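You operate a simulated robot arm through the tools that you are given. There is no shell and no other tool. Be economical: measure what you need, move in short steps, check, and stop when the job is done.

You are at the controls of a simulated two-armed robot. One attempt, no reset.

JOB
Shut the cream drawer. Put the tape from the folding counter on the cabinet top. Push the yellow drawer shut. Close the pink drawer. Pick up the router with one hand, pass it to the other hand and put it on the folding counter. Put the battery on the top of the chest away on the shelf under the repair table. Open the spares drawer, fetch the block from the top of the chest and set it in the inside of the spares drawer and shut the drawer again. Do these in any order.

The check looks at the end state, three seconds after you hand in, the way a careful person would. Anything else that was tipped, shoved, dropped, spilled or broken makes it a failure.

ROBOT AND FRAMES
Two 7-joint arms with two-finger parallel grippers on one trunk, on a base that drives. Base frame: it is fixed to the floor where the robot stands at the start and does not move with it; the origin is under the middle of the robot, x ahead of it, y to its left, z up. Lengths are in m, angles in rad, forces in N, time in s.
The left shoulder is at the start at [0.06, 0.147, 0.543], the right one opposite. With the tool pointing down near the work surface each hand reaches from about 0.1 to 0.64 m from the robot's upright axis, wherever it stands, measured 20 degrees to its own side. Places, roughly: battery [0.25, -2.5, 0.75]; block (6x4x3 cm) [0.4, -2.5, 0.8]; cabinet top [-3.5, -0.4, 0.9]; cream drawer [0.7, -0.1, 0.5]; folding counter [0.9, -0.6, 0.9]; inside of the spares drawer [0.6, -1.8, 0.6]; pink drawer [0.4, -1, 0.7]; router [0.5, -2, 1]; shelf under the repair table [-1.7, 1.7, 0.4]; spares drawer [0.5, -1.8, 0.7]; tape [0.75, -0.25, 1]; yellow drawer [0.6, -0.6, 0.7]. Payload 3.43 kg a hand.
Tool frame (each hand has its own): the origin (TCP) lies between the finger pads and is the grasp point; the fingertips stand 0.03 m ahead of it; z points along the fingers, y is the line along which they close. Largest opening 0.094 m; finger width 0.028, thickness 0.01; the body of the gripper, 0.05 by 0.096 m, starts 0.055 m behind the TCP.
Orientation is that of the tool frame in the base frame, as a unit quaternion [x, y, z, w]. With the fingers straight down and closing along the base's y, the tool's x points along the base's -x, its y along +y and its z along -z.

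CONTROLS
- The arms move only by the tool drive_tool. It takes "left_motion", "right_motion" or both (then of equal length, played together; a hand with none holds still); each is a list of rows, each a list of 7 numbers: the shift along the tool's x, y, z in units of 200 mm (1.0 is 200 mm), then the turn, a rotation vector about the tool's x, y, z in units of 120 degrees (1.0 is 120 degrees), then the closure, from 0 (fully open) to 1 (shut). In form: [[x, y, z, rx, ry, rz, grip], ...]. A call has 1 to 8 rows; each row is the pose to reach, as a shift and turn from the pose commanded when the call began, along the tool's axes at that moment. A call with a number of a shift or a turn outside -1 to 1 is refused whole. A row lasts 0.2 s, in which the tool goes at most 0.05 m and 0.15 rad; a call with a longer step from one row to the next is refused whole, and so is a gripper value outside its range. A pose out of reach is approached as far as the arm can. The call stops where the force on the tool passes 40 N (or 10 N more than at its start, if that is more) or the arm is blocked; 0.2 s more then pass. The fingers move at their own pace (about 0.072 m/s each) and stop on an object; they squeeze with about 31 N. The grip force told is the motor's: it shows also when the fingers shut on nothing. Time passes only in rows, and 0.2 s behind the last, so rows that repeat a pose let the fingers close. The reply holds the time, the measured pose of the TCP, the force on the tool along the base axes, the opening and the grip force, in the units named above and with some noise, with the torque about the TCP (base axes, N m) and any sound that the robot's microphone picked up.
- Cameras (640 x 400 px; columns grow to the right, rows downward): "scene" is now at [0.0381, -0.0397, 1.1784]; the picture's right is [-0.59, -0.81, 0.00], its down [-0.49, 0.36, -0.79] and it looks along [0.64, -0.47, -0.61] (base axes); focal length 233 px, centre (320, 200). "left" rides on the left gripper at [0.076, -0.014, -0.103] in its tool frame; the picture's right is [0.18, 0.98, 0.00], its down [-0.75, 0.14, -0.64] and it looks along [-0.63, 0.12, 0.77] (tool axes); focal length 243 px, centre (320, 200). "right" rides on the right gripper at [0.076, 0.014, -0.103] in its tool frame; the picture's right is [-0.18, 0.98, 0.00], its down [-0.75, -0.14, -0.64] and it looks along [-0.63, -0.12, 0.77] (tool axes); focal length 243 px, centre (320, 200). There is no depth. A picture from a camera that has moved, and an enlarged one, comes with that camera's place and axes in the base frame and with its lens. The place of the scene camera against the robot may be out by one fixed shift of up to 0.018 m in any direction.
- camera(camera): a new picture of that camera. No time passes.
- slide_trunk(by): slides the trunk up (or, below 0, down) by that many m; the arms and the scene camera ride with it, the base frame stays. It gives what a move gives, with no picture.
- base_move(legs): drives the robot by 1 to 6 legs, each [ahead, left, turn to the left] in m, m and rad, along the robot's own axes; the way and the turn of a leg run together, so that a leg with both is an arc; at most 1.5 m and 3.142 rad a leg. The arms and the cameras ride along, it lands a little off, and it stops where it bumps. It gives what a move gives.
- head_to(pan, tilt): turns the head with the scene camera to pan (to the left, within 1.501 rad either way) and tilt (down, from -0.506 to 1.204), counted from straight ahead of the robot. It gives what a move gives.
- enlarge(camera, box): a new picture of the part [left, top, right, bottom] of that camera's present view, enlarged. No time passes.
- job_done(): hands the job in; it is judged then, once.

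Go step by step. Nothing tells you exact positions but the pictures and the camera data: compare them with the known pose of the tool, close in by small moves and look again before you grip or let go. The budget is 207 turns and 210 pictures, counting those below and the enlarged ones. Unless the task says otherwise, let go and move clear before handing in.

The tools are called as a command line: name --argument value ..., lists and objects as JSON in quotes. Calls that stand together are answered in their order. drive_tool: Moves the arms, as the interface text tells. Its arguments: {"type":"object","properties":{"left_motion":{"type":"array","items":{"type":"array","items":{"type":"number"}}},"right_motion":{"type":"array","items":{"type":"array","items":{"type":"number"}}}},"required":[]} The other tools are called the same way: slide_trunk (by) slides the trunk up or down; base_move (legs) drives the base; head_to (pan, tilt) turns the head that bears the scene camera; camera (camera) takes a picture; enlarge (camera, box) takes an enlarged picture of a part of a camera's view; job_done () hands the job in.

At the start:

```text
clock: 0.0
left_ee_pos: [0.3129, -0.0056, 0.999]
left_tool_rot: [0.0, 1.0, -0.001, 0.001]
left_ft_force: [-0.3, -0.1, 0.1]
left_torque: [0.02, 0.02, -0.01]
left_finger_gap: 0.0941
left_grasp_force: 0.1
right_ee_pos: [0.293, -0.3421, 0.9992]
right_tool_rot: [0.0, 1.0, 0.0, 0.001]
right_ft_force: [0.7, -0.4, 0.2]
right_torque: [0.02, 0.02, -0.02]
right_finger_gap: 0.094
right_grasp_force: 0.0
trunk travel left (down, up): [-0.25, 0.0]
robot x, y, heading: [0.0004, 0.0021, -0.001]
head pan, tilt: [-0.634, 0.658]
```

scene: 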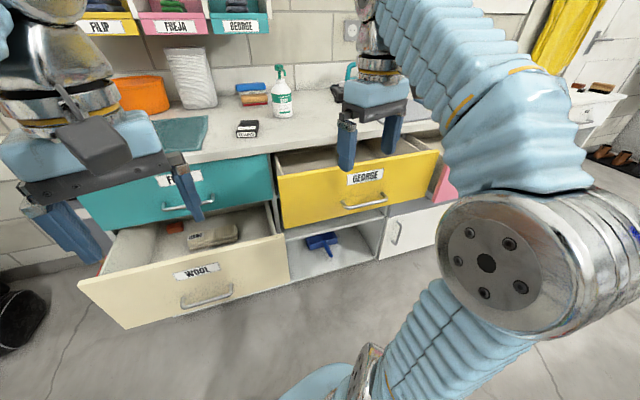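
right: 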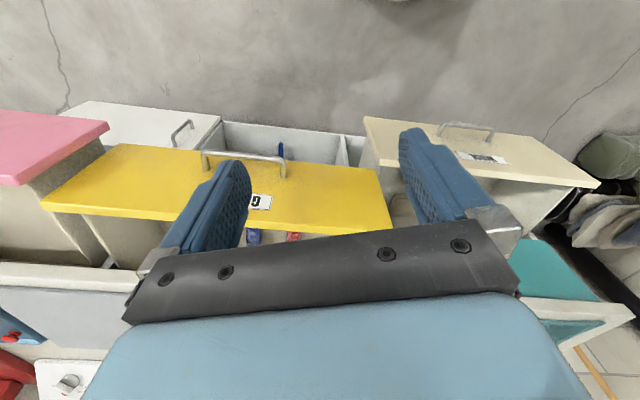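
left: 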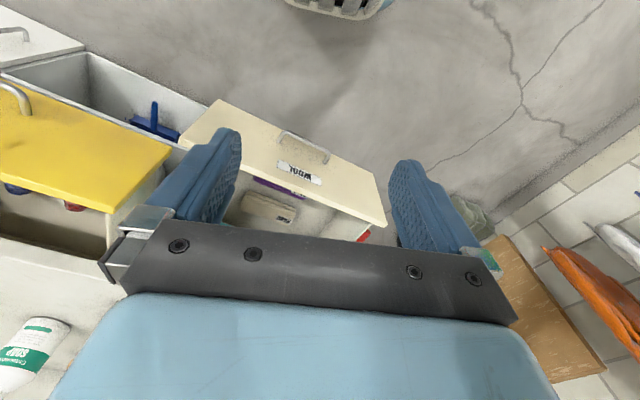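

I see the bench with open cream, yellow and pink drawers ahead and to the right. First I'll look around with the head to understand the layout.

head_to --pan 0.0 --tilt 0.5

camera --camera "scene"

head_to --pan -1.3 --tilt 0.4

camera --camera "scene"

head_to --pan 1.4 --tilt 0.3

camera --camera "scene"

```text
clock: 1.0
left_ee_pos: [0.311, -0.0049, 0.9989]
left_tool_rot: [0.001, 1.0, -0.002, 0.001]
left_ft_force: [-1.3, 0.3, -0.2]
left_torque: [0.02, 0.06, -0.01]
left_finger_gap: 0.0939
left_grasp_force: 0.1
right_ee_pos: [0.2927, -0.3426, 0.9997]
right_tool_rot: [0.0, 1.0, 0.0, 0.001]
right_ft_force: [0.1, 0.5, 0.1]
right_torque: [0.01, -0.02, 0.0]
right_finger_gap: 0.094
right_grasp_force: 0.0
trunk travel left (down, up): [-0.25, 0.0]
robot x, y, heading: [0.0033, 0.0048, -0.004]
head pan, tilt: [0.0, 0.499]
```

```text
206 pictures are left
camera scene: at [0.0594, 0.0114, 1.1925], right [0.0, -1.0, 0.0], down [-0.48, 0.0, -0.88], along [0.88, 0.0, -0.48], focal length 233 px, centre (320, 200)
```

scene: 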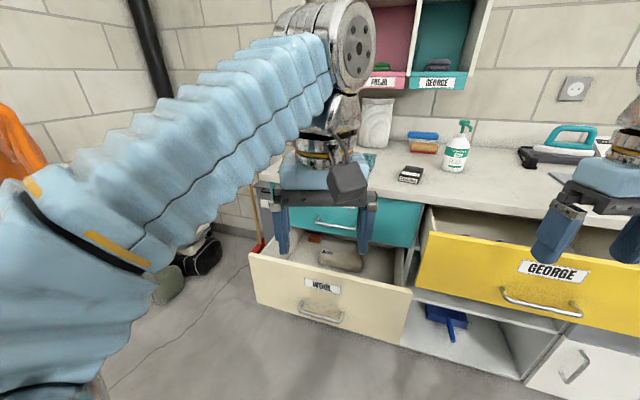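

```text
clock: 2.5
left_ee_pos: [0.3115, -0.0042, 0.9993]
left_tool_rot: [0.0, 1.0, 0.0, 0.001]
left_ft_force: [-0.7, -0.1, 0.4]
left_torque: [-0.01, 0.01, -0.03]
left_finger_gap: 0.0938
left_grasp_force: 0.1
right_ee_pos: [0.2918, -0.343, 1.0003]
right_tool_rot: [0.0, 1.0, 0.0, 0.001]
right_ft_force: [0.1, 0.7, 0.1]
right_torque: [-0.02, -0.04, 0.0]
right_finger_gap: 0.0938
right_grasp_force: 0.0
trunk travel left (down, up): [-0.25, 0.0]
robot x, y, heading: [-0.0018, -0.0039, -0.002]
head pan, tilt: [-1.3, 0.4]
```

```text
205 pictures are left
camera scene: at [-0.0068, -0.0778, 1.2017], right [-0.96, -0.27, 0.0], down [-0.1, 0.38, -0.92], along [0.25, -0.89, -0.39], focal length 233 px, centre (320, 200)
```

scene: 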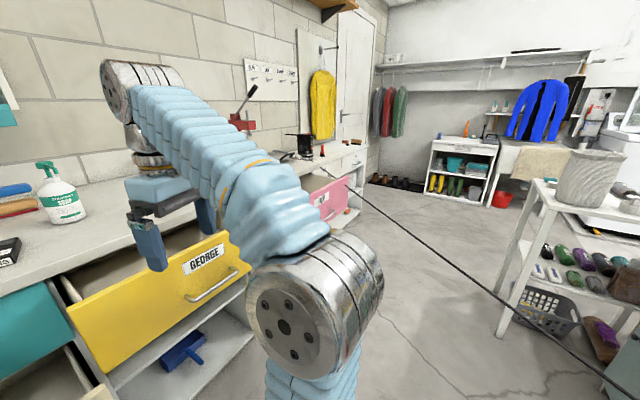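

```text
clock: 4.9
left_ee_pos: [0.3122, -0.0061, 0.9997]
left_tool_rot: [0.0, 1.0, 0.0, 0.001]
left_ft_force: [-0.5, 0.3, 0.3]
left_torque: [0.0, -0.01, 0.01]
left_finger_gap: 0.0941
left_grasp_force: 0.2
right_ee_pos: [0.2925, -0.3412, 0.9995]
right_tool_rot: [0.0, 1.0, 0.001, 0.001]
right_ft_force: [0.1, 0.6, -0.4]
right_torque: [0.03, -0.03, -0.01]
right_finger_gap: 0.094
right_grasp_force: 0.0
trunk travel left (down, up): [-0.25, 0.0]
robot x, y, heading: [-0.0, -0.001, 0.004]
head pan, tilt: [1.4, 0.3]
```

```text
204 pictures are left
camera scene: at [-0.0157, 0.1034, 1.211], right [0.99, -0.17, 0.0], down [-0.05, -0.29, -0.96], along [0.16, 0.94, -0.3], focal length 233 px, centre (320, 200)
```

scene: 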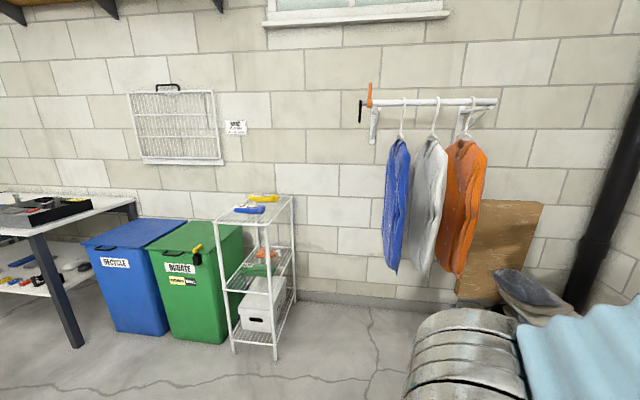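

head_to --pan -0.2 --tilt 0.6

enlarge --camera "scene" --box '[160, 80, 480, 280]'

enlarge --camera "scene" --box '[320, 200, 640, 400]'

```text
clock: 6.6
left_ee_pos: [0.3118, -0.0046, 0.9997]
left_tool_rot: [0.0, 1.0, -0.001, 0.001]
left_ft_force: [0.1, -0.1, -0.2]
left_torque: [-0.01, 0.0, 0.02]
left_finger_gap: 0.0942
left_grasp_force: 0.1
right_ee_pos: [0.2913, -0.3423, 0.9997]
right_tool_rot: [0.0, 1.0, 0.0, 0.001]
right_ft_force: [-0.1, -0.3, 0.7]
right_torque: [0.02, 0.0, 0.01]
right_finger_gap: 0.0943
right_grasp_force: 0.0
trunk travel left (down, up): [-0.25, 0.0]
robot x, y, heading: [-0.0012, 0.0, 0.003]
head pan, tilt: [-0.201, 0.6]
```

```text
2.00 times, centred on (320, 180) of scene
camera zoom: at [0.055, -0.0061, 1.1835], right [-0.2, -0.98, 0.0], down [-0.55, 0.11, -0.83], along [0.81, -0.16, -0.56], focal length 467 px, centre (320, 240)
```

zoom: 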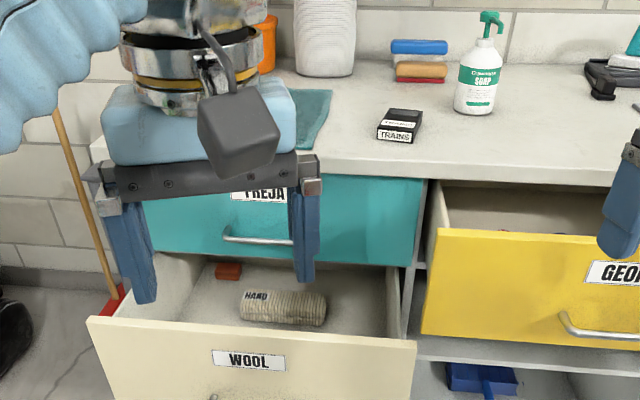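

```text
2.00 times, centred on (480, 300) of scene
camera zoom: at [0.055, -0.0061, 1.1835], right [-0.2, -0.98, 0.0], down [-0.55, 0.11, -0.83], along [0.81, -0.16, -0.56], focal length 467 px, centre (0, 0)
```

zoom: 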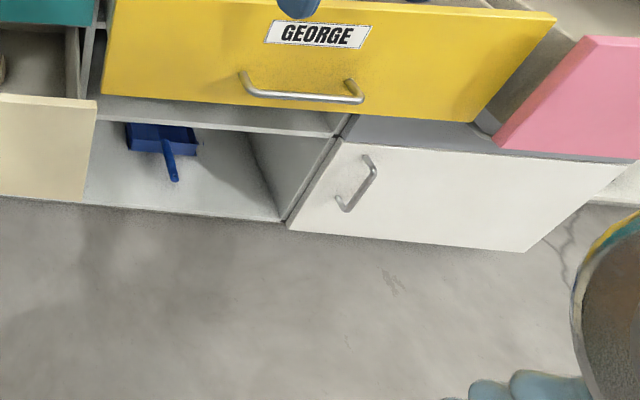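

Drawer fronts run about 17° clockwise to my frame. I'll turn to face the bench squarely and orient the left hand forward for pushing.

base_move --legs '[[0, 0, -0.31]]'

head_to --pan 0.0 --tilt 0.7

drive_tool --left_motion '[[0, 0, 0, 0, -0.07, 0, 0.5], [0, 0, 0, 0, -0.14, 0, 1], [0, 0, 0, 0, -0.21, 0, 1], [0, 0, 0, 0, -0.28, 0, 1], [0, 0, 0, 0, -0.35, 0, 1], [0, 0, 0, 0, -0.42, 0, 1]]' --right_motion '[[0, 0, 0, 0, -0.07, 0, 0.5], [0, 0, 0, 0, -0.14, 0, 1], [0, 0, 0, 0, -0.21, 0, 1], [0, 0, 0, 0, -0.28, 0, 1], [0, 0, 0, 0, -0.35, 0, 1], [0, 0, 0, 0, -0.42, 0, 1]]'

camera --camera "scene"

```text
clock: 8.0
left_ee_pos: [0.294, -0.1002, 0.9994]
left_tool_rot: [0.156, 0.988, 0.0, 0.0]
left_ft_force: [1.0, -0.2, -0.4]
left_torque: [0.0, -0.02, -0.02]
left_finger_gap: 0.0941
left_grasp_force: 0.1
right_ee_pos: [0.1717, -0.4158, 0.9991]
right_tool_rot: [0.156, 0.988, 0.0, 0.001]
right_ft_force: [0.5, -1.2, -0.4]
right_torque: [-0.03, -0.02, 0.01]
right_finger_gap: 0.0941
right_grasp_force: 0.2
trunk travel left (down, up): [-0.25, 0.0]
robot x, y, heading: [0.0027, 0.0005, -0.315]
head pan, tilt: [-0.201, 0.6]
```

```text
clock: 8.7
left_ee_pos: [0.2938, -0.1009, 0.9986]
left_tool_rot: [0.156, 0.988, -0.002, 0.0]
left_ft_force: [-0.5, 0.1, 0.7]
left_torque: [0.01, -0.01, 0.0]
left_finger_gap: 0.0942
left_grasp_force: 0.0
right_ee_pos: [0.1727, -0.4166, 0.9986]
right_tool_rot: [0.157, 0.988, 0.001, 0.001]
right_ft_force: [-0.5, 0.3, 0.2]
right_torque: [-0.02, -0.01, 0.02]
right_finger_gap: 0.0941
right_grasp_force: 0.1
trunk travel left (down, up): [-0.25, 0.0]
robot x, y, heading: [-0.0034, -0.0035, -0.315]
head pan, tilt: [0.0, 0.7]
```

```text
clock: 10.1
left_ee_pos: [0.2951, -0.1016, 0.9992]
left_tool_rot: [0.141, 0.893, -0.068, 0.423]
left_ft_force: [0.6, -0.5, -0.6]
left_torque: [-0.03, 0.0, -0.04]
left_finger_gap: 0.0
left_grasp_force: 31.2
right_ee_pos: [0.1726, -0.4163, 0.9996]
right_tool_rot: [0.142, 0.893, -0.067, 0.422]
right_ft_force: [0.4, -0.3, -0.2]
right_torque: [-0.02, 0.03, 0.02]
right_finger_gap: 0.0001
right_grasp_force: 30.5
trunk travel left (down, up): [-0.25, 0.0]
robot x, y, heading: [-0.0, 0.0011, -0.314]
head pan, tilt: [0.0, 0.7]
```

```text
201 pictures are left
camera scene: at [0.0507, -0.0056, 1.1749], right [-0.31, -0.95, 0.0], down [-0.61, 0.2, -0.76], along [0.73, -0.24, -0.64], focal length 233 px, centre (320, 200)
```

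scene: 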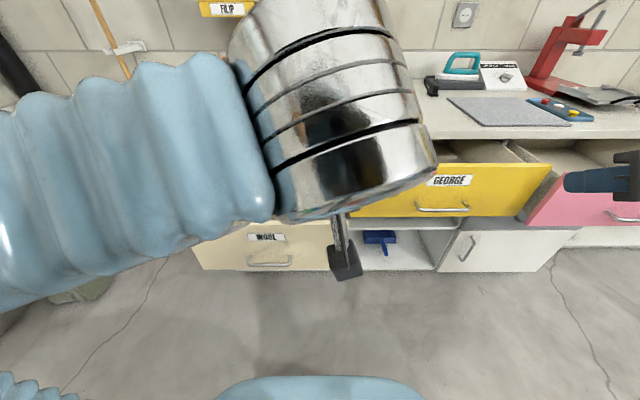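

The left arm blocks a lot, but the bench is now square to me. I'll lower the trunk for pushing height, which also gives a triangulation baseline.

slide_trunk --by -0.2

camera --camera "scene"

```text
clock: 12.3
left_ee_pos: [0.295, -0.1013, 0.7981]
left_tool_rot: [0.141, 0.893, -0.068, 0.421]
left_ft_force: [-0.4, -0.1, -0.7]
left_torque: [-0.01, 0.03, 0.01]
left_finger_gap: 0.0003
left_grasp_force: 30.7
right_ee_pos: [0.1718, -0.4173, 0.7996]
right_tool_rot: [0.141, 0.894, -0.067, 0.421]
right_ft_force: [-0.4, 1.1, -0.2]
right_torque: [0.03, -0.02, -0.03]
right_finger_gap: 0.0
right_grasp_force: 31.4
trunk travel left (down, up): [-0.05, 0.2]
robot x, y, heading: [-0.0016, 0.0019, -0.315]
head pan, tilt: [0.0, 0.7]
```

```text
200 pictures are left
camera scene: at [0.0506, -0.0055, 0.9749], right [-0.31, -0.95, 0.0], down [-0.61, 0.2, -0.76], along [0.73, -0.24, -0.64], focal length 233 px, centre (320, 200)
```

scene: 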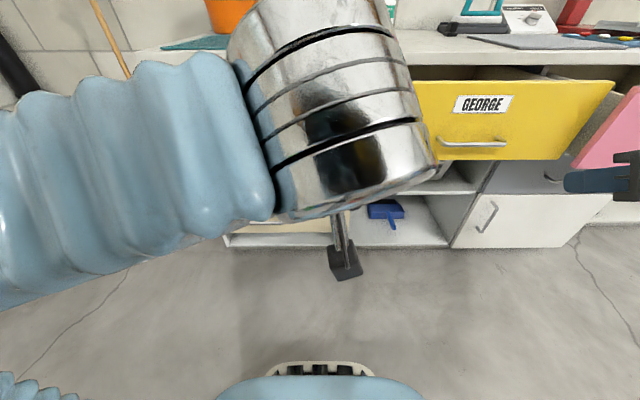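

Triangulated: yellow front at about 0.59 m ahead, z 0.66–0.84; cream front similar, top about 0.62, center 0.19 left. I'll finish orienting both fists forward and place them in front of their drawers.

drive_tool --left_motion '[[0.115, 0.122, 0.095, 0, -0.041, 0, 1], [0.229, 0.244, 0.19, 0, -0.082, 0, 1], [0.344, 0.366, 0.284, 0, -0.124, 0, 1], [0.458, 0.488, 0.379, 0, -0.165, 0, 1], [0.573, 0.61, 0.474, 0, -0.206, 0, 1], [0.688, 0.732, 0.569, 0, -0.248, 0, 1], [0.802, 0.854, 0.663, 0, -0.289, 0, 1], [0.917, 0.975, 0.758, 0, -0.33, 0, 1]]' --right_motion '[[0, 0, 0, 0, -0.041, 0, 1], [0, 0, 0, 0, -0.082, 0, 1], [0, 0, 0, 0, -0.124, 0, 1], [0, 0, 0, 0, -0.165, 0, 1], [0, 0, 0, 0, -0.206, 0, 1], [0, 0, 0, 0, -0.248, 0, 1], [0, 0, 0, 0, -0.289, 0, 1], [0, 0, 0, 0, -0.33, 0, 1]]'

camera --camera "scene"

camera --camera "left"

camera --camera "right"

```text
clock: 14.1
left_ee_pos: [0.4138, 0.0051, 0.7105]
left_tool_rot: [0.108, 0.698, -0.111, 0.699]
left_ft_force: [-0.5, 0.1, 0.4]
left_torque: [-0.03, 0.02, -0.01]
left_finger_gap: 0.0001
left_grasp_force: 31.6
left hand out of reach, approached as far as the arm can: row 5, 6, 7, 8
right_ee_pos: [0.1713, -0.4164, 0.7989]
right_tool_rot: [0.11, 0.698, -0.111, 0.699]
right_ft_force: [-0.7, 0.6, 0.9]
right_torque: [0.0, 0.02, -0.02]
right_finger_gap: 0.0002
right_grasp_force: 30.7
trunk travel left (down, up): [-0.05, 0.2]
robot x, y, heading: [-0.0005, -0.0, -0.313]
head pan, tilt: [0.0, 0.7]
```

```text
199 pictures are left
camera scene: at [0.0503, -0.0054, 0.9749], right [-0.31, -0.95, 0.0], down [-0.61, 0.2, -0.77], along [0.73, -0.24, -0.64], focal length 233 px, centre (320, 200)
```

scene: 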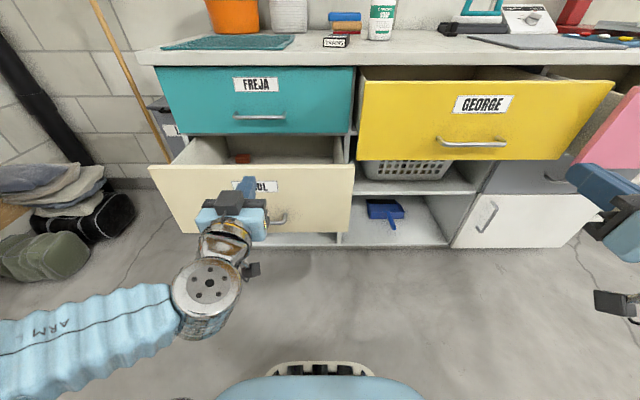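

```text
198 pictures are left
camera left: at [0.3109, 0.0231, 0.6346], right [0.3, 0.93, -0.19], down [-0.57, 0.33, 0.75], along [0.77, -0.12, 0.63], focal length 243 px, centre (320, 200)
```

left: 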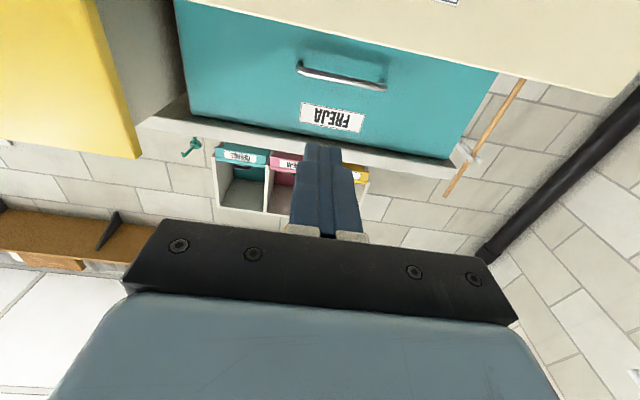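

```text
197 pictures are left
camera right: at [0.0791, -0.3719, 0.7219], right [0.3, 0.94, 0.18], down [-0.66, 0.07, 0.75], along [0.69, -0.35, 0.63], focal length 243 px, centre (320, 200)
```

right: 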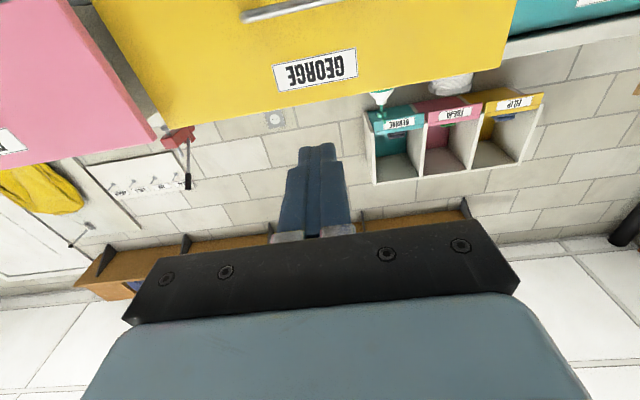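

Both fists face the drawers; the left couldn't get that low so close to the body. I'll move the left further forward.

drive_tool --left_motion '[[0, 0, 0.17, 0, 0, 0, 1], [0, 0, 0.34, 0, 0, 0, 1], [0, 0, 0.52, 0, 0, 0, 1], [0, 0, 0.69, 0, 0, 0, 1]]'

```text
clock: 15.1
left_ee_pos: [0.5445, -0.0296, 0.7111]
left_tool_rot: [0.109, 0.697, -0.11, 0.7]
left_ft_force: [-0.8, -0.5, 0.5]
left_torque: [0.0, 0.02, -0.01]
left_finger_gap: 0.0002
left_grasp_force: 31.5
right_ee_pos: [0.1721, -0.4173, 0.8001]
right_tool_rot: [0.11, 0.698, -0.111, 0.699]
right_ft_force: [0.4, 0.4, -0.7]
right_torque: [0.01, -0.02, 0.01]
right_finger_gap: 0.0
right_grasp_force: 31.2
trunk travel left (down, up): [-0.05, 0.2]
robot x, y, heading: [0.0027, 0.0001, -0.314]
head pan, tilt: [0.0, 0.7]
```

Commanded pose resets to the actual one. I'll back off slightly, then drop to pushing height.

drive_tool --left_motion '[[0, 0.05, -0.2, 0, 0, 0, 1], [0, 0.1, -0.4, 0, 0, 0, 1], [0.2, 0.15, -0.42, 0, 0, 0, 1], [0.4, 0.2, -0.42, 0, 0, 0, 1], [0.6, 0.25, -0.42, 0, 0, 0, 1], [0.75, 0.25, -0.42, 0, 0, 0, 1]]' --right_motion '[[0, -0.05, 0.2, 0, 0, 0, 1], [0, -0.1, 0.4, 0, 0, 0, 1], [0, -0.15, 0.6, 0, 0, 0, 1], [0, -0.15, 0.7, 0, 0, 0, 1], [0, -0.15, 0.7, 0, 0, 0, 1], [0, -0.15, 0.7, 0, 0, 0, 1]]'

camera --camera "scene"

```text
clock: 16.5
left_ee_pos: [0.5312, 0.0224, 0.6107]
left_tool_rot: [0.109, 0.697, -0.111, 0.7]
left_ft_force: [0.5, 0.3, 0.4]
left_torque: [-0.02, 0.04, -0.01]
left_finger_gap: 0.0001
left_grasp_force: 31.2
left hand out of reach, approached as far as the arm can: row 3, 4, 5, 6
right_ee_pos: [0.2948, -0.489, 0.7998]
right_tool_rot: [0.11, 0.698, -0.111, 0.699]
right_ft_force: [0.1, 0.0, 1.0]
right_torque: [-0.04, 0.02, -0.02]
right_finger_gap: 0.0
right_grasp_force: 30.4
trunk travel left (down, up): [-0.05, 0.2]
robot x, y, heading: [0.0026, -0.0039, -0.311]
head pan, tilt: [0.0, 0.7]
```

```text
196 pictures are left
camera scene: at [0.0506, -0.0055, 0.9749], right [-0.31, -0.95, 0.0], down [-0.61, 0.2, -0.76], along [0.73, -0.24, -0.64], focal length 233 px, centre (320, 200)
```

scene: 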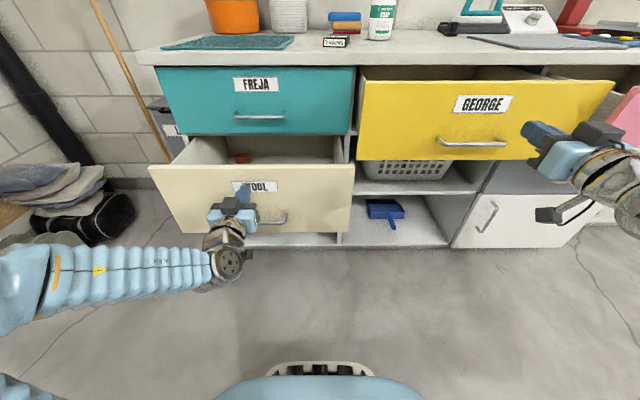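

Left is just in front of the cream front; lowering the trunk 5 cm puts it at the right height. Right moves up to stay above the yellow handle.

slide_trunk --by -0.05

drive_tool --left_motion '[[0, 0, 0.05, 0, 0, 0, 1], [0, 0, 0.05, 0, 0, 0, 1]]' --right_motion '[[-0.15, 0, 0, 0, 0, 0, 1], [-0.28, 0.08, 0, 0, 0, 0, 1]]'

base_move --legs '[[0.08, 0, 0]]'

camera --camera "scene"

```text
clock: 17.4
left_ee_pos: [0.5308, 0.0246, 0.5614]
left_tool_rot: [0.109, 0.697, -0.111, 0.7]
left_ft_force: [-0.7, 0.3, -0.1]
left_torque: [0.0, 0.02, 0.01]
left_finger_gap: 0.0
left_grasp_force: 30.8
right_ee_pos: [0.2935, -0.4867, 0.7501]
right_tool_rot: [0.111, 0.698, -0.111, 0.699]
right_ft_force: [-0.1, -0.5, 0.2]
right_torque: [0.03, 0.0, -0.02]
right_finger_gap: 0.0003
right_grasp_force: 31.1
trunk travel left (down, up): [0.0, 0.25]
robot x, y, heading: [-0.0008, 0.0006, -0.321]
head pan, tilt: [0.0, 0.7]
```

```text
clock: 18.0
left_ee_pos: [0.5398, 0.0196, 0.5616]
left_tool_rot: [0.109, 0.698, -0.11, 0.699]
left_ft_force: [0.3, 0.6, 0.0]
left_torque: [-0.03, -0.02, 0.01]
left_finger_gap: 0.0
left_grasp_force: 31.0
right_ee_pos: [0.3004, -0.4729, 0.8053]
right_tool_rot: [0.11, 0.698, -0.111, 0.698]
right_ft_force: [-0.9, -0.4, 0.3]
right_torque: [-0.02, -0.04, -0.01]
right_finger_gap: 0.0
right_grasp_force: 31.0
trunk travel left (down, up): [0.0, 0.25]
robot x, y, heading: [0.0027, -0.0007, -0.315]
head pan, tilt: [0.0, 0.7]
```

```text
clock: 19.0
left_ee_pos: [0.6153, -0.0059, 0.5638]
left_tool_rot: [0.11, 0.698, -0.111, 0.698]
left_ft_force: [0.2, 0.8, 0.0]
left_torque: [0.0, -0.02, -0.01]
left_finger_gap: 0.0
left_grasp_force: 30.8
right_ee_pos: [0.3774, -0.4986, 0.8056]
right_tool_rot: [0.109, 0.698, -0.111, 0.699]
right_ft_force: [0.2, 1.0, -0.1]
right_torque: [-0.03, -0.01, 0.0]
right_finger_gap: 0.0002
right_grasp_force: 30.7
trunk travel left (down, up): [0.0, 0.25]
robot x, y, heading: [0.0727, -0.0256, -0.313]
head pan, tilt: [0.0, 0.7]
```

```text
195 pictures are left
camera scene: at [0.1264, -0.0302, 0.9248], right [-0.31, -0.95, 0.0], down [-0.61, 0.2, -0.76], along [0.73, -0.24, -0.64], focal length 233 px, centre (320, 200)
```

scene: 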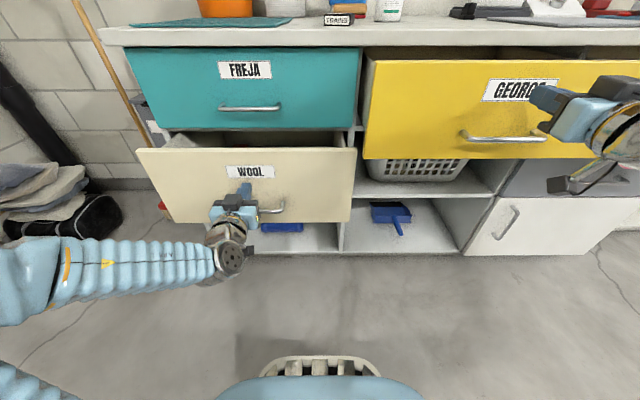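

No contact yet. Now I push the cream with the left arm in small steps.

drive_tool --left_motion '[[0, 0, 0.12, 0, 0, 0, 1], [0, 0, 0.24, 0, 0, 0, 1], [0, 0, 0.36, 0, 0, 0, 1], [0, 0, 0.48, 0, 0, 0, 1], [0, 0, 0.6, 0, 0, 0, 1], [0, 0, 0.72, 0, 0, 0, 1], [0, 0, 0.84, 0, 0, 0, 1]]'

camera --camera "scene"

```text
clock: 20.3
left_ee_pos: [0.7288, -0.0419, 0.5618]
left_tool_rot: [0.11, 0.699, -0.109, 0.699]
left_ft_force: [-30.0, 14.7, 6.9]
left_torque: [-0.3, -0.12, 0.22]
left_finger_gap: 0.0
left_grasp_force: 30.4
right_ee_pos: [0.3758, -0.497, 0.8081]
right_tool_rot: [0.11, 0.698, -0.111, 0.699]
right_ft_force: [-0.4, -0.7, -0.1]
right_torque: [0.01, -0.04, 0.04]
right_finger_gap: 0.0
right_grasp_force: 31.7
trunk travel left (down, up): [0.0, 0.25]
robot x, y, heading: [0.0796, -0.0227, -0.317]
head pan, tilt: [0.0, 0.7]
stopped in row 6 (left hand): the force on the tool passed its limit at 121 N (the readings are from after the stop); the commanded pose is now the measured one
```

```text
194 pictures are left
camera scene: at [0.1243, -0.0291, 0.9251], right [-0.31, -0.95, 0.0], down [-0.61, 0.2, -0.77], along [0.73, -0.24, -0.64], focal length 233 px, centre (320, 200)
```

scene: 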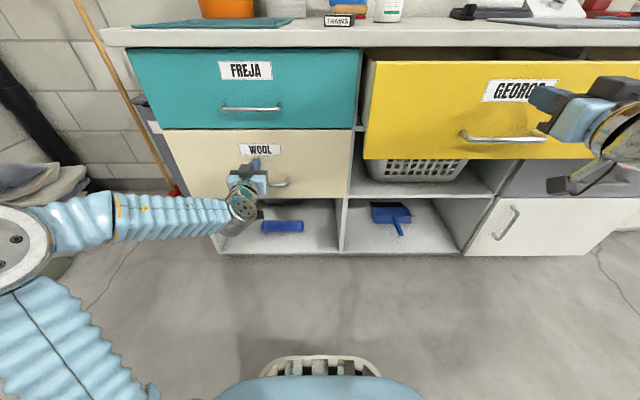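

Cream drawer looks flush. Retract the left a bit and push the yellow drawer with the right.

drive_tool --left_motion '[[0, 0, -0.15, 0, 0, 0, 1], [0, 0, -0.3, 0, 0, 0, 1], [0, 0, -0.45, 0, 0, 0, 1], [0, 0, -0.5, 0, 0, 0, 1], [0, 0, -0.5, 0, 0, 0, 1], [0, 0, -0.5, 0, 0, 0, 1], [0, 0, -0.5, 0, 0, 0, 1], [0, 0, -0.5, 0, 0, 0, 1]]' --right_motion '[[0, 0, 0.12, 0, 0, 0, 1], [0, 0, 0.24, 0, 0, 0, 1], [0, 0, 0.36, 0, 0, 0, 1], [0, 0, 0.48, 0, 0, 0, 1], [0, 0, 0.6, 0, 0, 0, 1], [0, 0, 0.72, 0, 0, 0, 1], [0, 0, 0.84, 0, 0, 0, 1], [0, 0, 0.94, 0, 0, 0, 1]]'

camera --camera "scene"

```text
clock: 22.1
left_ee_pos: [0.6373, -0.0089, 0.5607]
left_tool_rot: [0.108, 0.7, -0.11, 0.697]
left_ft_force: [-0.4, 0.6, -1.7]
left_torque: [-0.02, -0.03, -0.1]
left_finger_gap: 0.0
left_grasp_force: 30.6
right_ee_pos: [0.5517, -0.5499, 0.8081]
right_tool_rot: [0.109, 0.699, -0.111, 0.698]
right_ft_force: [1.6, 3.7, 1.9]
right_torque: [0.03, 0.12, -0.29]
right_finger_gap: 0.0
right_grasp_force: 31.0
right hand out of reach, approached as far as the arm can: row 8
trunk travel left (down, up): [0.0, 0.25]
robot x, y, heading: [0.0781, -0.0258, -0.31]
head pan, tilt: [0.0, 0.7]
```

```text
193 pictures are left
camera scene: at [0.1267, -0.0284, 0.9249], right [-0.31, -0.95, 0.0], down [-0.61, 0.2, -0.76], along [0.73, -0.24, -0.64], focal length 233 px, centre (320, 200)
```

scene: 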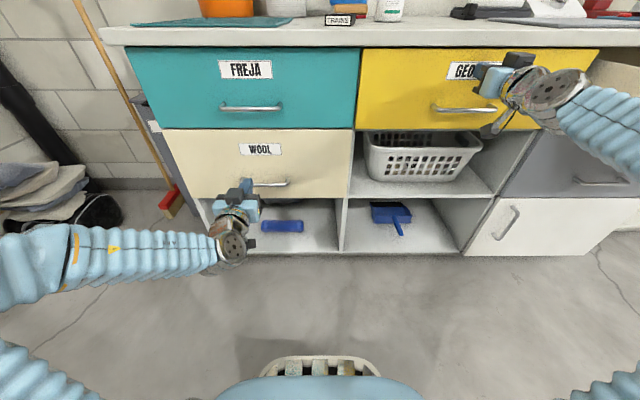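

Yellow is nearly closed but the arm ran out of reach. I'll retract 4 cm, drive 6 cm ahead, and push the last bit.

drive_tool --left_motion '[[0, 0, -0.2, 0, 0, 0, 1], [0, 0, -0.3, 0, 0, 0, 1]]' --right_motion '[[0, 0, -0.2, 0, 0, 0, 1], [0, 0, -0.3, 0, 0, 0, 1]]'

base_move --legs '[[0.05, 0, 0]]'

drive_tool --right_motion '[[0, 0, 0.08, 0, 0, 0, 1], [0, 0, 0.16, 0, 0, 0, 1], [0, 0, 0.24, 0, 0, 0, 1], [0, 0, 0.32, 0, 0, 0, 1]]'

camera --camera "scene"

```text
clock: 22.7
left_ee_pos: [0.6007, -0.0004, 0.5715]
left_tool_rot: [0.109, 0.7, -0.109, 0.697]
left_ft_force: [0.0, -2.2, 0.0]
left_torque: [0.04, 0.04, 0.06]
left_finger_gap: 0.0
left_grasp_force: 31.1
left hand out of reach, approached as far as the arm can: row 1, 2
right_ee_pos: [0.494, -0.537, 0.8035]
right_tool_rot: [0.111, 0.699, -0.11, 0.698]
right_ft_force: [0.1, -1.4, -1.1]
right_torque: [-0.04, -0.09, 0.14]
right_finger_gap: 0.0001
right_grasp_force: 30.8
trunk travel left (down, up): [0.0, 0.25]
robot x, y, heading: [0.081, -0.0241, -0.309]
head pan, tilt: [0.0, 0.7]
```

```text
clock: 23.6
left_ee_pos: [0.6485, -0.016, 0.5711]
left_tool_rot: [0.11, 0.701, -0.11, 0.696]
left_ft_force: [0.4, -1.5, 0.8]
left_torque: [-0.01, 0.02, 0.01]
left_finger_gap: 0.0
left_grasp_force: 30.5
right_ee_pos: [0.5424, -0.5518, 0.8056]
right_tool_rot: [0.11, 0.699, -0.11, 0.698]
right_ft_force: [0.7, 0.2, -0.8]
right_torque: [-0.02, 0.04, 0.0]
right_finger_gap: 0.0
right_grasp_force: 30.6
trunk travel left (down, up): [0.0, 0.25]
robot x, y, heading: [0.121, -0.0374, -0.312]
head pan, tilt: [0.0, 0.7]
```

```text
clock: 24.2
left_ee_pos: [0.6463, -0.0165, 0.5715]
left_tool_rot: [0.11, 0.7, -0.111, 0.697]
left_ft_force: [-0.4, -0.5, -1.0]
left_torque: [0.0, 0.05, 0.02]
left_finger_gap: 0.0
left_grasp_force: 31.3
right_ee_pos: [0.5645, -0.5582, 0.804]
right_tool_rot: [0.11, 0.7, -0.109, 0.698]
right_ft_force: [-23.5, 13.1, -3.2]
right_torque: [-0.2, -0.22, 0.18]
right_finger_gap: 0.0
right_grasp_force: 30.8
trunk travel left (down, up): [0.0, 0.25]
robot x, y, heading: [0.1211, -0.043, -0.319]
head pan, tilt: [0.0, 0.7]
stopped in row 2 (right hand): the force on the tool passed its limit at 71 N (the readings are from after the stop); the commanded pose is now the measured one
```

```text
192 pictures are left
camera scene: at [0.1723, -0.0447, 0.9249], right [-0.31, -0.95, 0.0], down [-0.61, 0.2, -0.77], along [0.73, -0.24, -0.64], focal length 233 px, centre (320, 200)
```

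scene: 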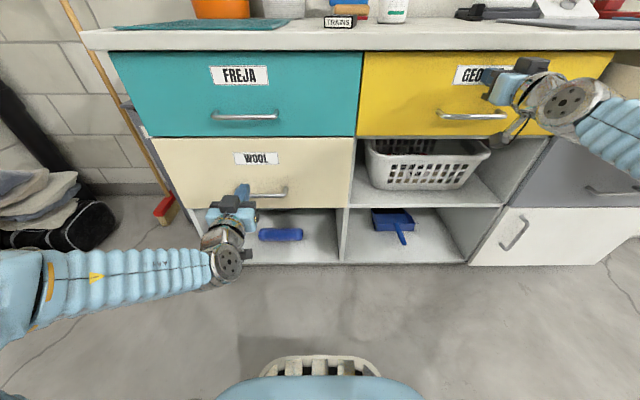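

Cream and yellow are both flush. I'll retract, back off and look toward the pink drawer on the right.

drive_tool --right_motion '[[0, 0, -0.2, 0, 0, 0, 1], [0, 0, -0.4, 0, 0, 0, 1], [0, 0, -0.6, 0, 0, 0, 1], [0, 0, -0.7, 0, 0, 0, 1]]'

base_move --legs '[[-0.25, 0, 0]]'

slide_trunk --by 0.2

head_to --pan -0.7 --tilt 0.5

camera --camera "scene"

```text
clock: 25.2
left_ee_pos: [0.6487, -0.0158, 0.5698]
left_tool_rot: [0.109, 0.7, -0.11, 0.697]
left_ft_force: [-0.3, -0.5, -0.7]
left_torque: [0.02, 0.02, -0.01]
left_finger_gap: 0.0001
left_grasp_force: 31.2
right_ee_pos: [0.434, -0.5167, 0.8023]
right_tool_rot: [0.108, 0.701, -0.108, 0.696]
right_ft_force: [-0.4, -0.9, -0.7]
right_torque: [-0.02, -0.01, 0.0]
right_finger_gap: 0.0001
right_grasp_force: 30.8
trunk travel left (down, up): [0.0, 0.25]
robot x, y, heading: [0.1218, -0.0391, -0.311]
head pan, tilt: [0.0, 0.7]
```

```text
clock: 27.1
left_ee_pos: [0.4077, 0.0615, 0.571]
left_tool_rot: [0.109, 0.701, -0.109, 0.697]
left_ft_force: [0.2, -0.2, -0.6]
left_torque: [-0.03, 0.01, 0.03]
left_finger_gap: 0.0001
left_grasp_force: 30.9
right_ee_pos: [0.1962, -0.4376, 0.8022]
right_tool_rot: [0.109, 0.701, -0.108, 0.697]
right_ft_force: [-0.3, -0.1, 0.4]
right_torque: [-0.04, -0.01, -0.04]
right_finger_gap: 0.0
right_grasp_force: 31.1
trunk travel left (down, up): [0.0, 0.25]
robot x, y, heading: [-0.1161, 0.0358, -0.312]
head pan, tilt: [0.0, 0.7]
```

```text
clock: 29.2
left_ee_pos: [0.4091, 0.0625, 0.7701]
left_tool_rot: [0.108, 0.7, -0.109, 0.697]
left_ft_force: [0.3, -0.2, -0.2]
left_torque: [-0.01, 0.0, 0.02]
left_finger_gap: 0.0001
left_grasp_force: 31.5
right_ee_pos: [0.1953, -0.4381, 1.0027]
right_tool_rot: [0.109, 0.702, -0.108, 0.696]
right_ft_force: [0.7, 0.5, 0.1]
right_torque: [0.05, -0.04, -0.02]
right_finger_gap: 0.0
right_grasp_force: 30.9
trunk travel left (down, up): [-0.2, 0.05]
robot x, y, heading: [-0.1159, 0.0314, -0.31]
head pan, tilt: [0.0, 0.7]
```

```text
clock: 30.3
left_ee_pos: [0.4092, 0.0626, 0.7706]
left_tool_rot: [0.108, 0.7, -0.108, 0.697]
left_ft_force: [1.2, -0.1, -0.3]
left_torque: [-0.02, 0.02, -0.01]
left_finger_gap: 0.0
left_grasp_force: 30.6
right_ee_pos: [0.1958, -0.4377, 1.0024]
right_tool_rot: [0.11, 0.701, -0.108, 0.696]
right_ft_force: [0.0, 0.5, 0.9]
right_torque: [0.0, 0.0, 0.03]
right_finger_gap: 0.0002
right_grasp_force: 31.0
trunk travel left (down, up): [-0.2, 0.05]
robot x, y, heading: [-0.1149, 0.0372, -0.316]
head pan, tilt: [-0.7, 0.499]
```

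```text
191 pictures are left
camera scene: at [-0.0981, -0.0189, 1.1425], right [-0.85, -0.53, 0.0], down [-0.25, 0.41, -0.88], along [0.47, -0.74, -0.48], focal length 233 px, centre (320, 200)
```

scene: 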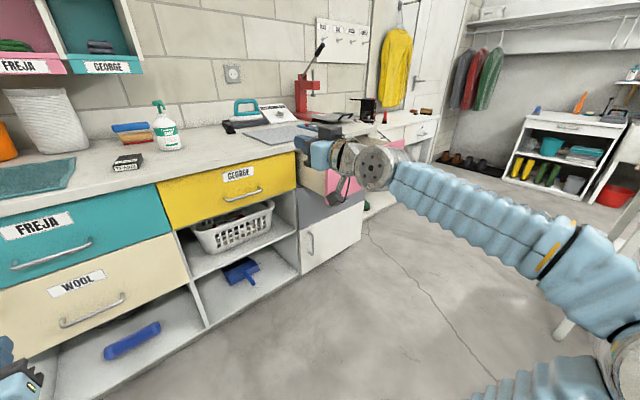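

base_move --legs '[[0, -0.45, 0]]'

head_to --pan -0.2 --tilt 0.5

camera --camera "scene"

head_to --pan -1.0 --tilt 0.4

camera --camera "scene"

```text
clock: 33.0
left_ee_pos: [0.2711, -0.3665, 0.7712]
left_tool_rot: [0.106, 0.701, -0.107, 0.697]
left_ft_force: [-0.2, 0.1, 0.6]
left_torque: [-0.01, 0.03, 0.03]
left_finger_gap: 0.0002
left_grasp_force: 31.2
right_ee_pos: [0.0612, -0.8679, 1.0023]
right_tool_rot: [0.108, 0.701, -0.107, 0.697]
right_ft_force: [1.2, 0.0, 0.8]
right_torque: [-0.02, -0.01, -0.01]
right_finger_gap: 0.0
right_grasp_force: 31.2
trunk travel left (down, up): [-0.2, 0.05]
robot x, y, heading: [-0.2558, -0.396, -0.302]
head pan, tilt: [-0.7, 0.499]
```

```text
clock: 34.0
left_ee_pos: [0.2718, -0.3668, 0.7692]
left_tool_rot: [0.106, 0.701, -0.107, 0.697]
left_ft_force: [-0.4, 1.1, -0.3]
left_torque: [0.03, 0.03, 0.02]
left_finger_gap: 0.0001
left_grasp_force: 31.3
right_ee_pos: [0.0617, -0.8696, 1.0023]
right_tool_rot: [0.107, 0.702, -0.106, 0.696]
right_ft_force: [-0.2, 0.5, -0.1]
right_torque: [0.02, 0.01, 0.01]
right_finger_gap: 0.0
right_grasp_force: 31.2
trunk travel left (down, up): [-0.2, 0.05]
robot x, y, heading: [-0.2531, -0.3942, -0.304]
head pan, tilt: [-0.201, 0.499]
```

```text
190 pictures are left
camera scene: at [-0.2048, -0.4182, 1.1426], right [-0.49, -0.87, 0.0], down [-0.42, 0.23, -0.88], along [0.77, -0.43, -0.48], focal length 233 px, centre (320, 200)
```

scene: 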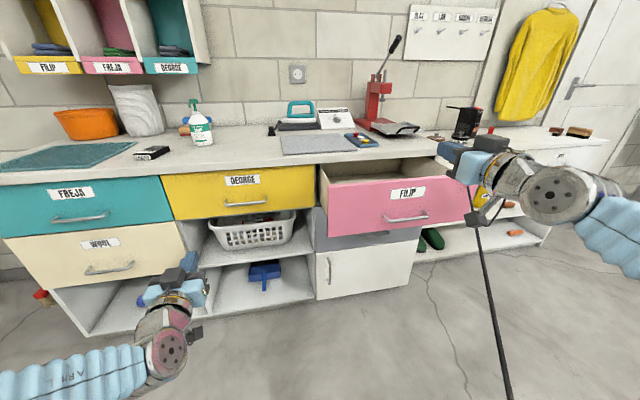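

```text
clock: 35.1
left_ee_pos: [0.2706, -0.3673, 0.771]
left_tool_rot: [0.106, 0.701, -0.107, 0.697]
left_ft_force: [-0.1, -0.3, -0.2]
left_torque: [-0.01, 0.0, 0.0]
left_finger_gap: 0.0
left_grasp_force: 30.7
right_ee_pos: [0.0607, -0.8687, 1.0026]
right_tool_rot: [0.107, 0.701, -0.107, 0.697]
right_ft_force: [0.4, -1.1, 1.1]
right_torque: [-0.01, 0.01, 0.03]
right_finger_gap: 0.0
right_grasp_force: 30.8
trunk travel left (down, up): [-0.2, 0.05]
robot x, y, heading: [-0.2529, -0.3949, -0.307]
head pan, tilt: [-1.0, 0.4]
```

```text
189 pictures are left
camera scene: at [-0.26, -0.4634, 1.1517], right [-0.96, -0.26, 0.0], down [-0.1, 0.38, -0.92], along [0.24, -0.89, -0.39], focal length 233 px, centre (320, 200)
```

scene: 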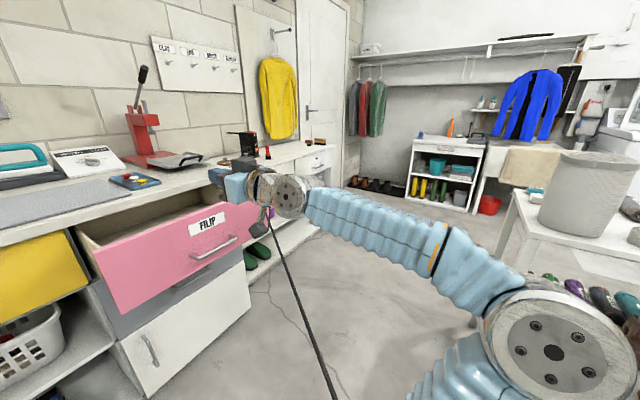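

A dark line appears near the right gripper; I'll enlarge it to see whether it is an obstacle.

enlarge --camera "scene" --box '[180, 150, 420, 300]'

enlarge --camera "scene" --box '[260, 110, 640, 350]'

```text
2.67 times, centred on (300, 225) of scene
camera zoom: at [-0.26, -0.4634, 1.1517], right [-0.96, -0.26, 0.0], down [-0.1, 0.38, -0.92], along [0.24, -0.89, -0.39], focal length 622 px, centre (373, 133)
```

zoom: 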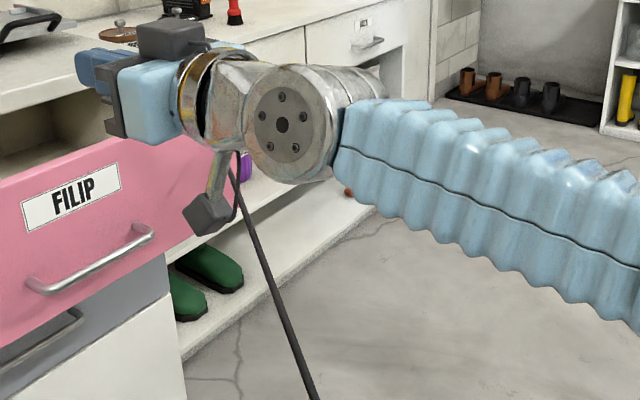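

```text
1.67 times, centred on (450, 230) of scene
camera zoom: at [-0.26, -0.4634, 1.1517], right [-0.96, -0.26, 0.0], down [-0.1, 0.38, -0.92], along [0.24, -0.89, -0.39], focal length 389 px, centre (103, 150)
```

zoom: 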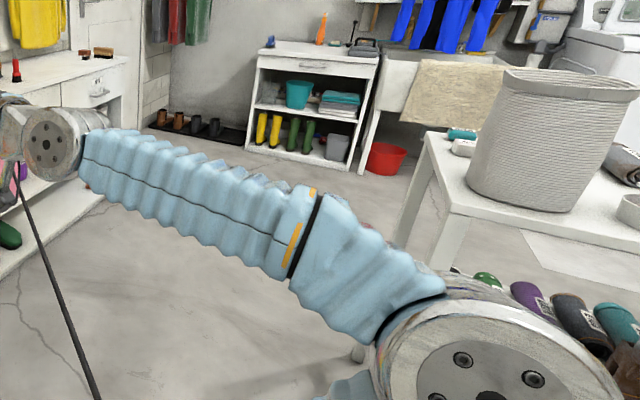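

That's the arm's own camera cable. Pink drawer front is about at 0.57 along the bench normal, center right in front of the right hand. Lower, advance, then push.

slide_trunk --by -0.2

base_move --legs '[[0.2, 0, 0]]'

drive_tool --right_motion '[[0, 0, 0.12, 0, 0, 0, 1], [0, 0, 0.24, 0, 0, 0, 1], [0, 0, 0.36, 0, 0, 0, 1], [0, 0, 0.48, 0, 0, 0, 1], [0, 0, 0.6, 0, 0, 0, 1], [0, 0, 0.7, 0, 0, 0, 1], [0, 0, 0.8, 0, 0, 0, 1], [0, 0, 0.88, 0, 0, 0, 1]]'

head_to --pan -0.3 --tilt 0.6

camera --camera "scene"

```text
clock: 37.3
left_ee_pos: [0.2708, -0.367, 0.57]
left_tool_rot: [0.106, 0.701, -0.107, 0.697]
left_ft_force: [0.2, 0.6, 0.2]
left_torque: [-0.01, -0.02, -0.01]
left_finger_gap: 0.0002
left_grasp_force: 30.7
right_ee_pos: [0.0617, -0.8688, 0.8021]
right_tool_rot: [0.107, 0.701, -0.106, 0.697]
right_ft_force: [0.3, 0.5, 0.6]
right_torque: [-0.04, 0.01, -0.03]
right_finger_gap: 0.0002
right_grasp_force: 30.9
trunk travel left (down, up): [0.0, 0.25]
robot x, y, heading: [-0.2535, -0.3919, -0.308]
head pan, tilt: [-1.0, 0.4]
```

```text
clock: 38.9
left_ee_pos: [0.4631, -0.4263, 0.5698]
left_tool_rot: [0.106, 0.701, -0.106, 0.697]
left_ft_force: [0.2, -0.5, -0.4]
left_torque: [-0.04, 0.0, 0.02]
left_finger_gap: 0.0
left_grasp_force: 30.6
right_ee_pos: [0.2539, -0.9295, 0.8033]
right_tool_rot: [0.107, 0.701, -0.106, 0.697]
right_ft_force: [-0.1, 0.2, -1.0]
right_torque: [0.02, 0.01, 0.01]
right_finger_gap: 0.0
right_grasp_force: 30.7
trunk travel left (down, up): [0.0, 0.25]
robot x, y, heading: [-0.062, -0.4521, -0.31]
head pan, tilt: [-1.0, 0.4]
```

```text
clock: 40.7
left_ee_pos: [0.4633, -0.4252, 0.5699]
left_tool_rot: [0.107, 0.701, -0.108, 0.697]
left_ft_force: [0.3, 0.6, 0.0]
left_torque: [0.02, -0.05, -0.03]
left_finger_gap: 0.0
left_grasp_force: 31.2
right_ee_pos: [0.4204, -0.9774, 0.8021]
right_tool_rot: [0.106, 0.701, -0.106, 0.697]
right_ft_force: [0.7, 1.6, 1.0]
right_torque: [0.02, 0.03, -0.12]
right_finger_gap: 0.0
right_grasp_force: 31.2
right hand out of reach, approached as far as the arm can: row 8
trunk travel left (down, up): [0.0, 0.25]
robot x, y, heading: [-0.0616, -0.4573, -0.302]
head pan, tilt: [-1.0, 0.4]
```

```text
clock: 41.7
left_ee_pos: [0.4631, -0.4265, 0.5704]
left_tool_rot: [0.106, 0.701, -0.106, 0.697]
left_ft_force: [0.2, 0.4, 0.2]
left_torque: [0.0, 0.0, 0.02]
left_finger_gap: 0.0002
left_grasp_force: 31.7
right_ee_pos: [0.4193, -0.9807, 0.7989]
right_tool_rot: [0.108, 0.702, -0.106, 0.696]
right_ft_force: [-0.4, 0.2, 0.3]
right_torque: [0.01, -0.01, 0.03]
right_finger_gap: 0.0002
right_grasp_force: 30.8
trunk travel left (down, up): [0.0, 0.25]
robot x, y, heading: [-0.0601, -0.4585, -0.301]
head pan, tilt: [-0.3, 0.6]
```

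```text
186 pictures are left
camera scene: at [-0.0188, -0.485, 0.9335], right [-0.57, -0.82, 0.0], down [-0.46, 0.32, -0.83], along [0.68, -0.47, -0.56], focal length 233 px, centre (320, 200)
```

scene: 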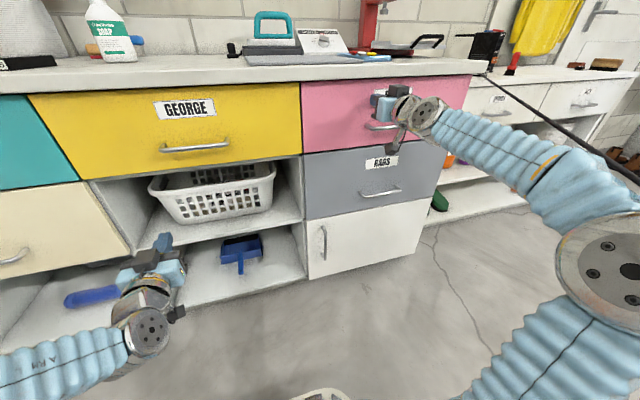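

drive_tool --right_motion '[[0, 0, -0.15, 0, 0, 0, 1], [0, 0, -0.3, 0, 0, 0, 1]]'

base_move --legs '[[0.06, 0, 0]]'

drive_tool --right_motion '[[0, 0, 0.06, 0, 0, 0, 1], [0, 0, 0.12, 0, 0, 0, 1], [0, 0, 0.18, 0, 0, 0, 1], [0, 0, 0.24, 0, 0, 0, 1], [0, 0, 0.3, 0, 0, 0, 1]]'

camera --camera "scene"

```text
clock: 42.3
left_ee_pos: [0.4633, -0.4279, 0.5696]
left_tool_rot: [0.106, 0.701, -0.105, 0.698]
left_ft_force: [-0.6, -0.9, 0.9]
left_torque: [0.0, 0.02, 0.13]
left_finger_gap: 0.0
left_grasp_force: 30.5
right_ee_pos: [0.3616, -0.9632, 0.7987]
right_tool_rot: [0.106, 0.701, -0.104, 0.697]
right_ft_force: [-0.9, -3.2, -1.8]
right_torque: [-0.07, -0.14, 0.22]
right_finger_gap: 0.0003
right_grasp_force: 30.9
right hand out of reach, approached as far as the arm can: row 1
trunk travel left (down, up): [0.0, 0.25]
robot x, y, heading: [-0.0633, -0.4554, -0.304]
head pan, tilt: [-0.3, 0.6]
```

```text
clock: 43.3
left_ee_pos: [0.5197, -0.4438, 0.569]
left_tool_rot: [0.106, 0.701, -0.106, 0.697]
left_ft_force: [0.9, -0.1, -0.4]
left_torque: [-0.01, -0.03, -0.02]
left_finger_gap: 0.0001
left_grasp_force: 31.8
right_ee_pos: [0.4182, -0.9792, 0.801]
right_tool_rot: [0.106, 0.702, -0.105, 0.697]
right_ft_force: [0.7, -0.4, 0.3]
right_torque: [-0.02, -0.02, -0.02]
right_finger_gap: 0.0002
right_grasp_force: 31.3
trunk travel left (down, up): [0.0, 0.25]
robot x, y, heading: [-0.0033, -0.4742, -0.304]
head pan, tilt: [-0.3, 0.6]
```

```text
clock: 43.8
left_ee_pos: [0.5192, -0.4426, 0.5703]
left_tool_rot: [0.106, 0.7, -0.107, 0.698]
left_ft_force: [0.0, 0.0, -0.4]
left_torque: [0.03, -0.01, 0.0]
left_finger_gap: 0.0001
left_grasp_force: 31.1
right_ee_pos: [0.4302, -0.983, 0.8015]
right_tool_rot: [0.106, 0.703, -0.103, 0.696]
right_ft_force: [-25.8, 11.8, -2.6]
right_torque: [-0.17, -0.24, 0.05]
right_finger_gap: 0.0
right_grasp_force: 30.6
trunk travel left (down, up): [0.0, 0.25]
robot x, y, heading: [-0.0059, -0.474, -0.305]
head pan, tilt: [-0.3, 0.6]
stopped in row 2 (right hand): the force on the tool passed its limit at 68 N (the readings are from after the stop); the commanded pose is now the measured one
```

```text
185 pictures are left
camera scene: at [0.0359, -0.5019, 0.9336], right [-0.57, -0.82, 0.0], down [-0.46, 0.32, -0.83], along [0.68, -0.47, -0.56], focal length 233 px, centre (320, 200)
```

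scene: 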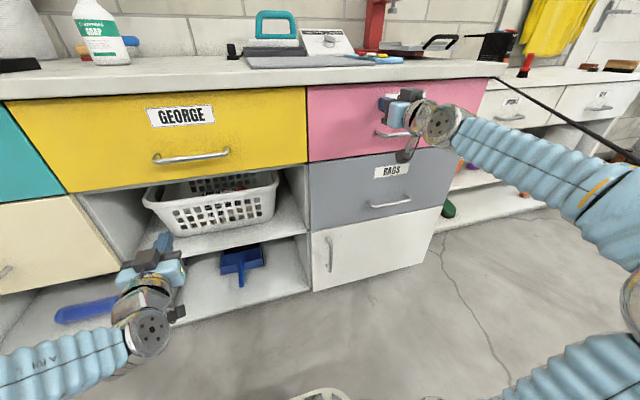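

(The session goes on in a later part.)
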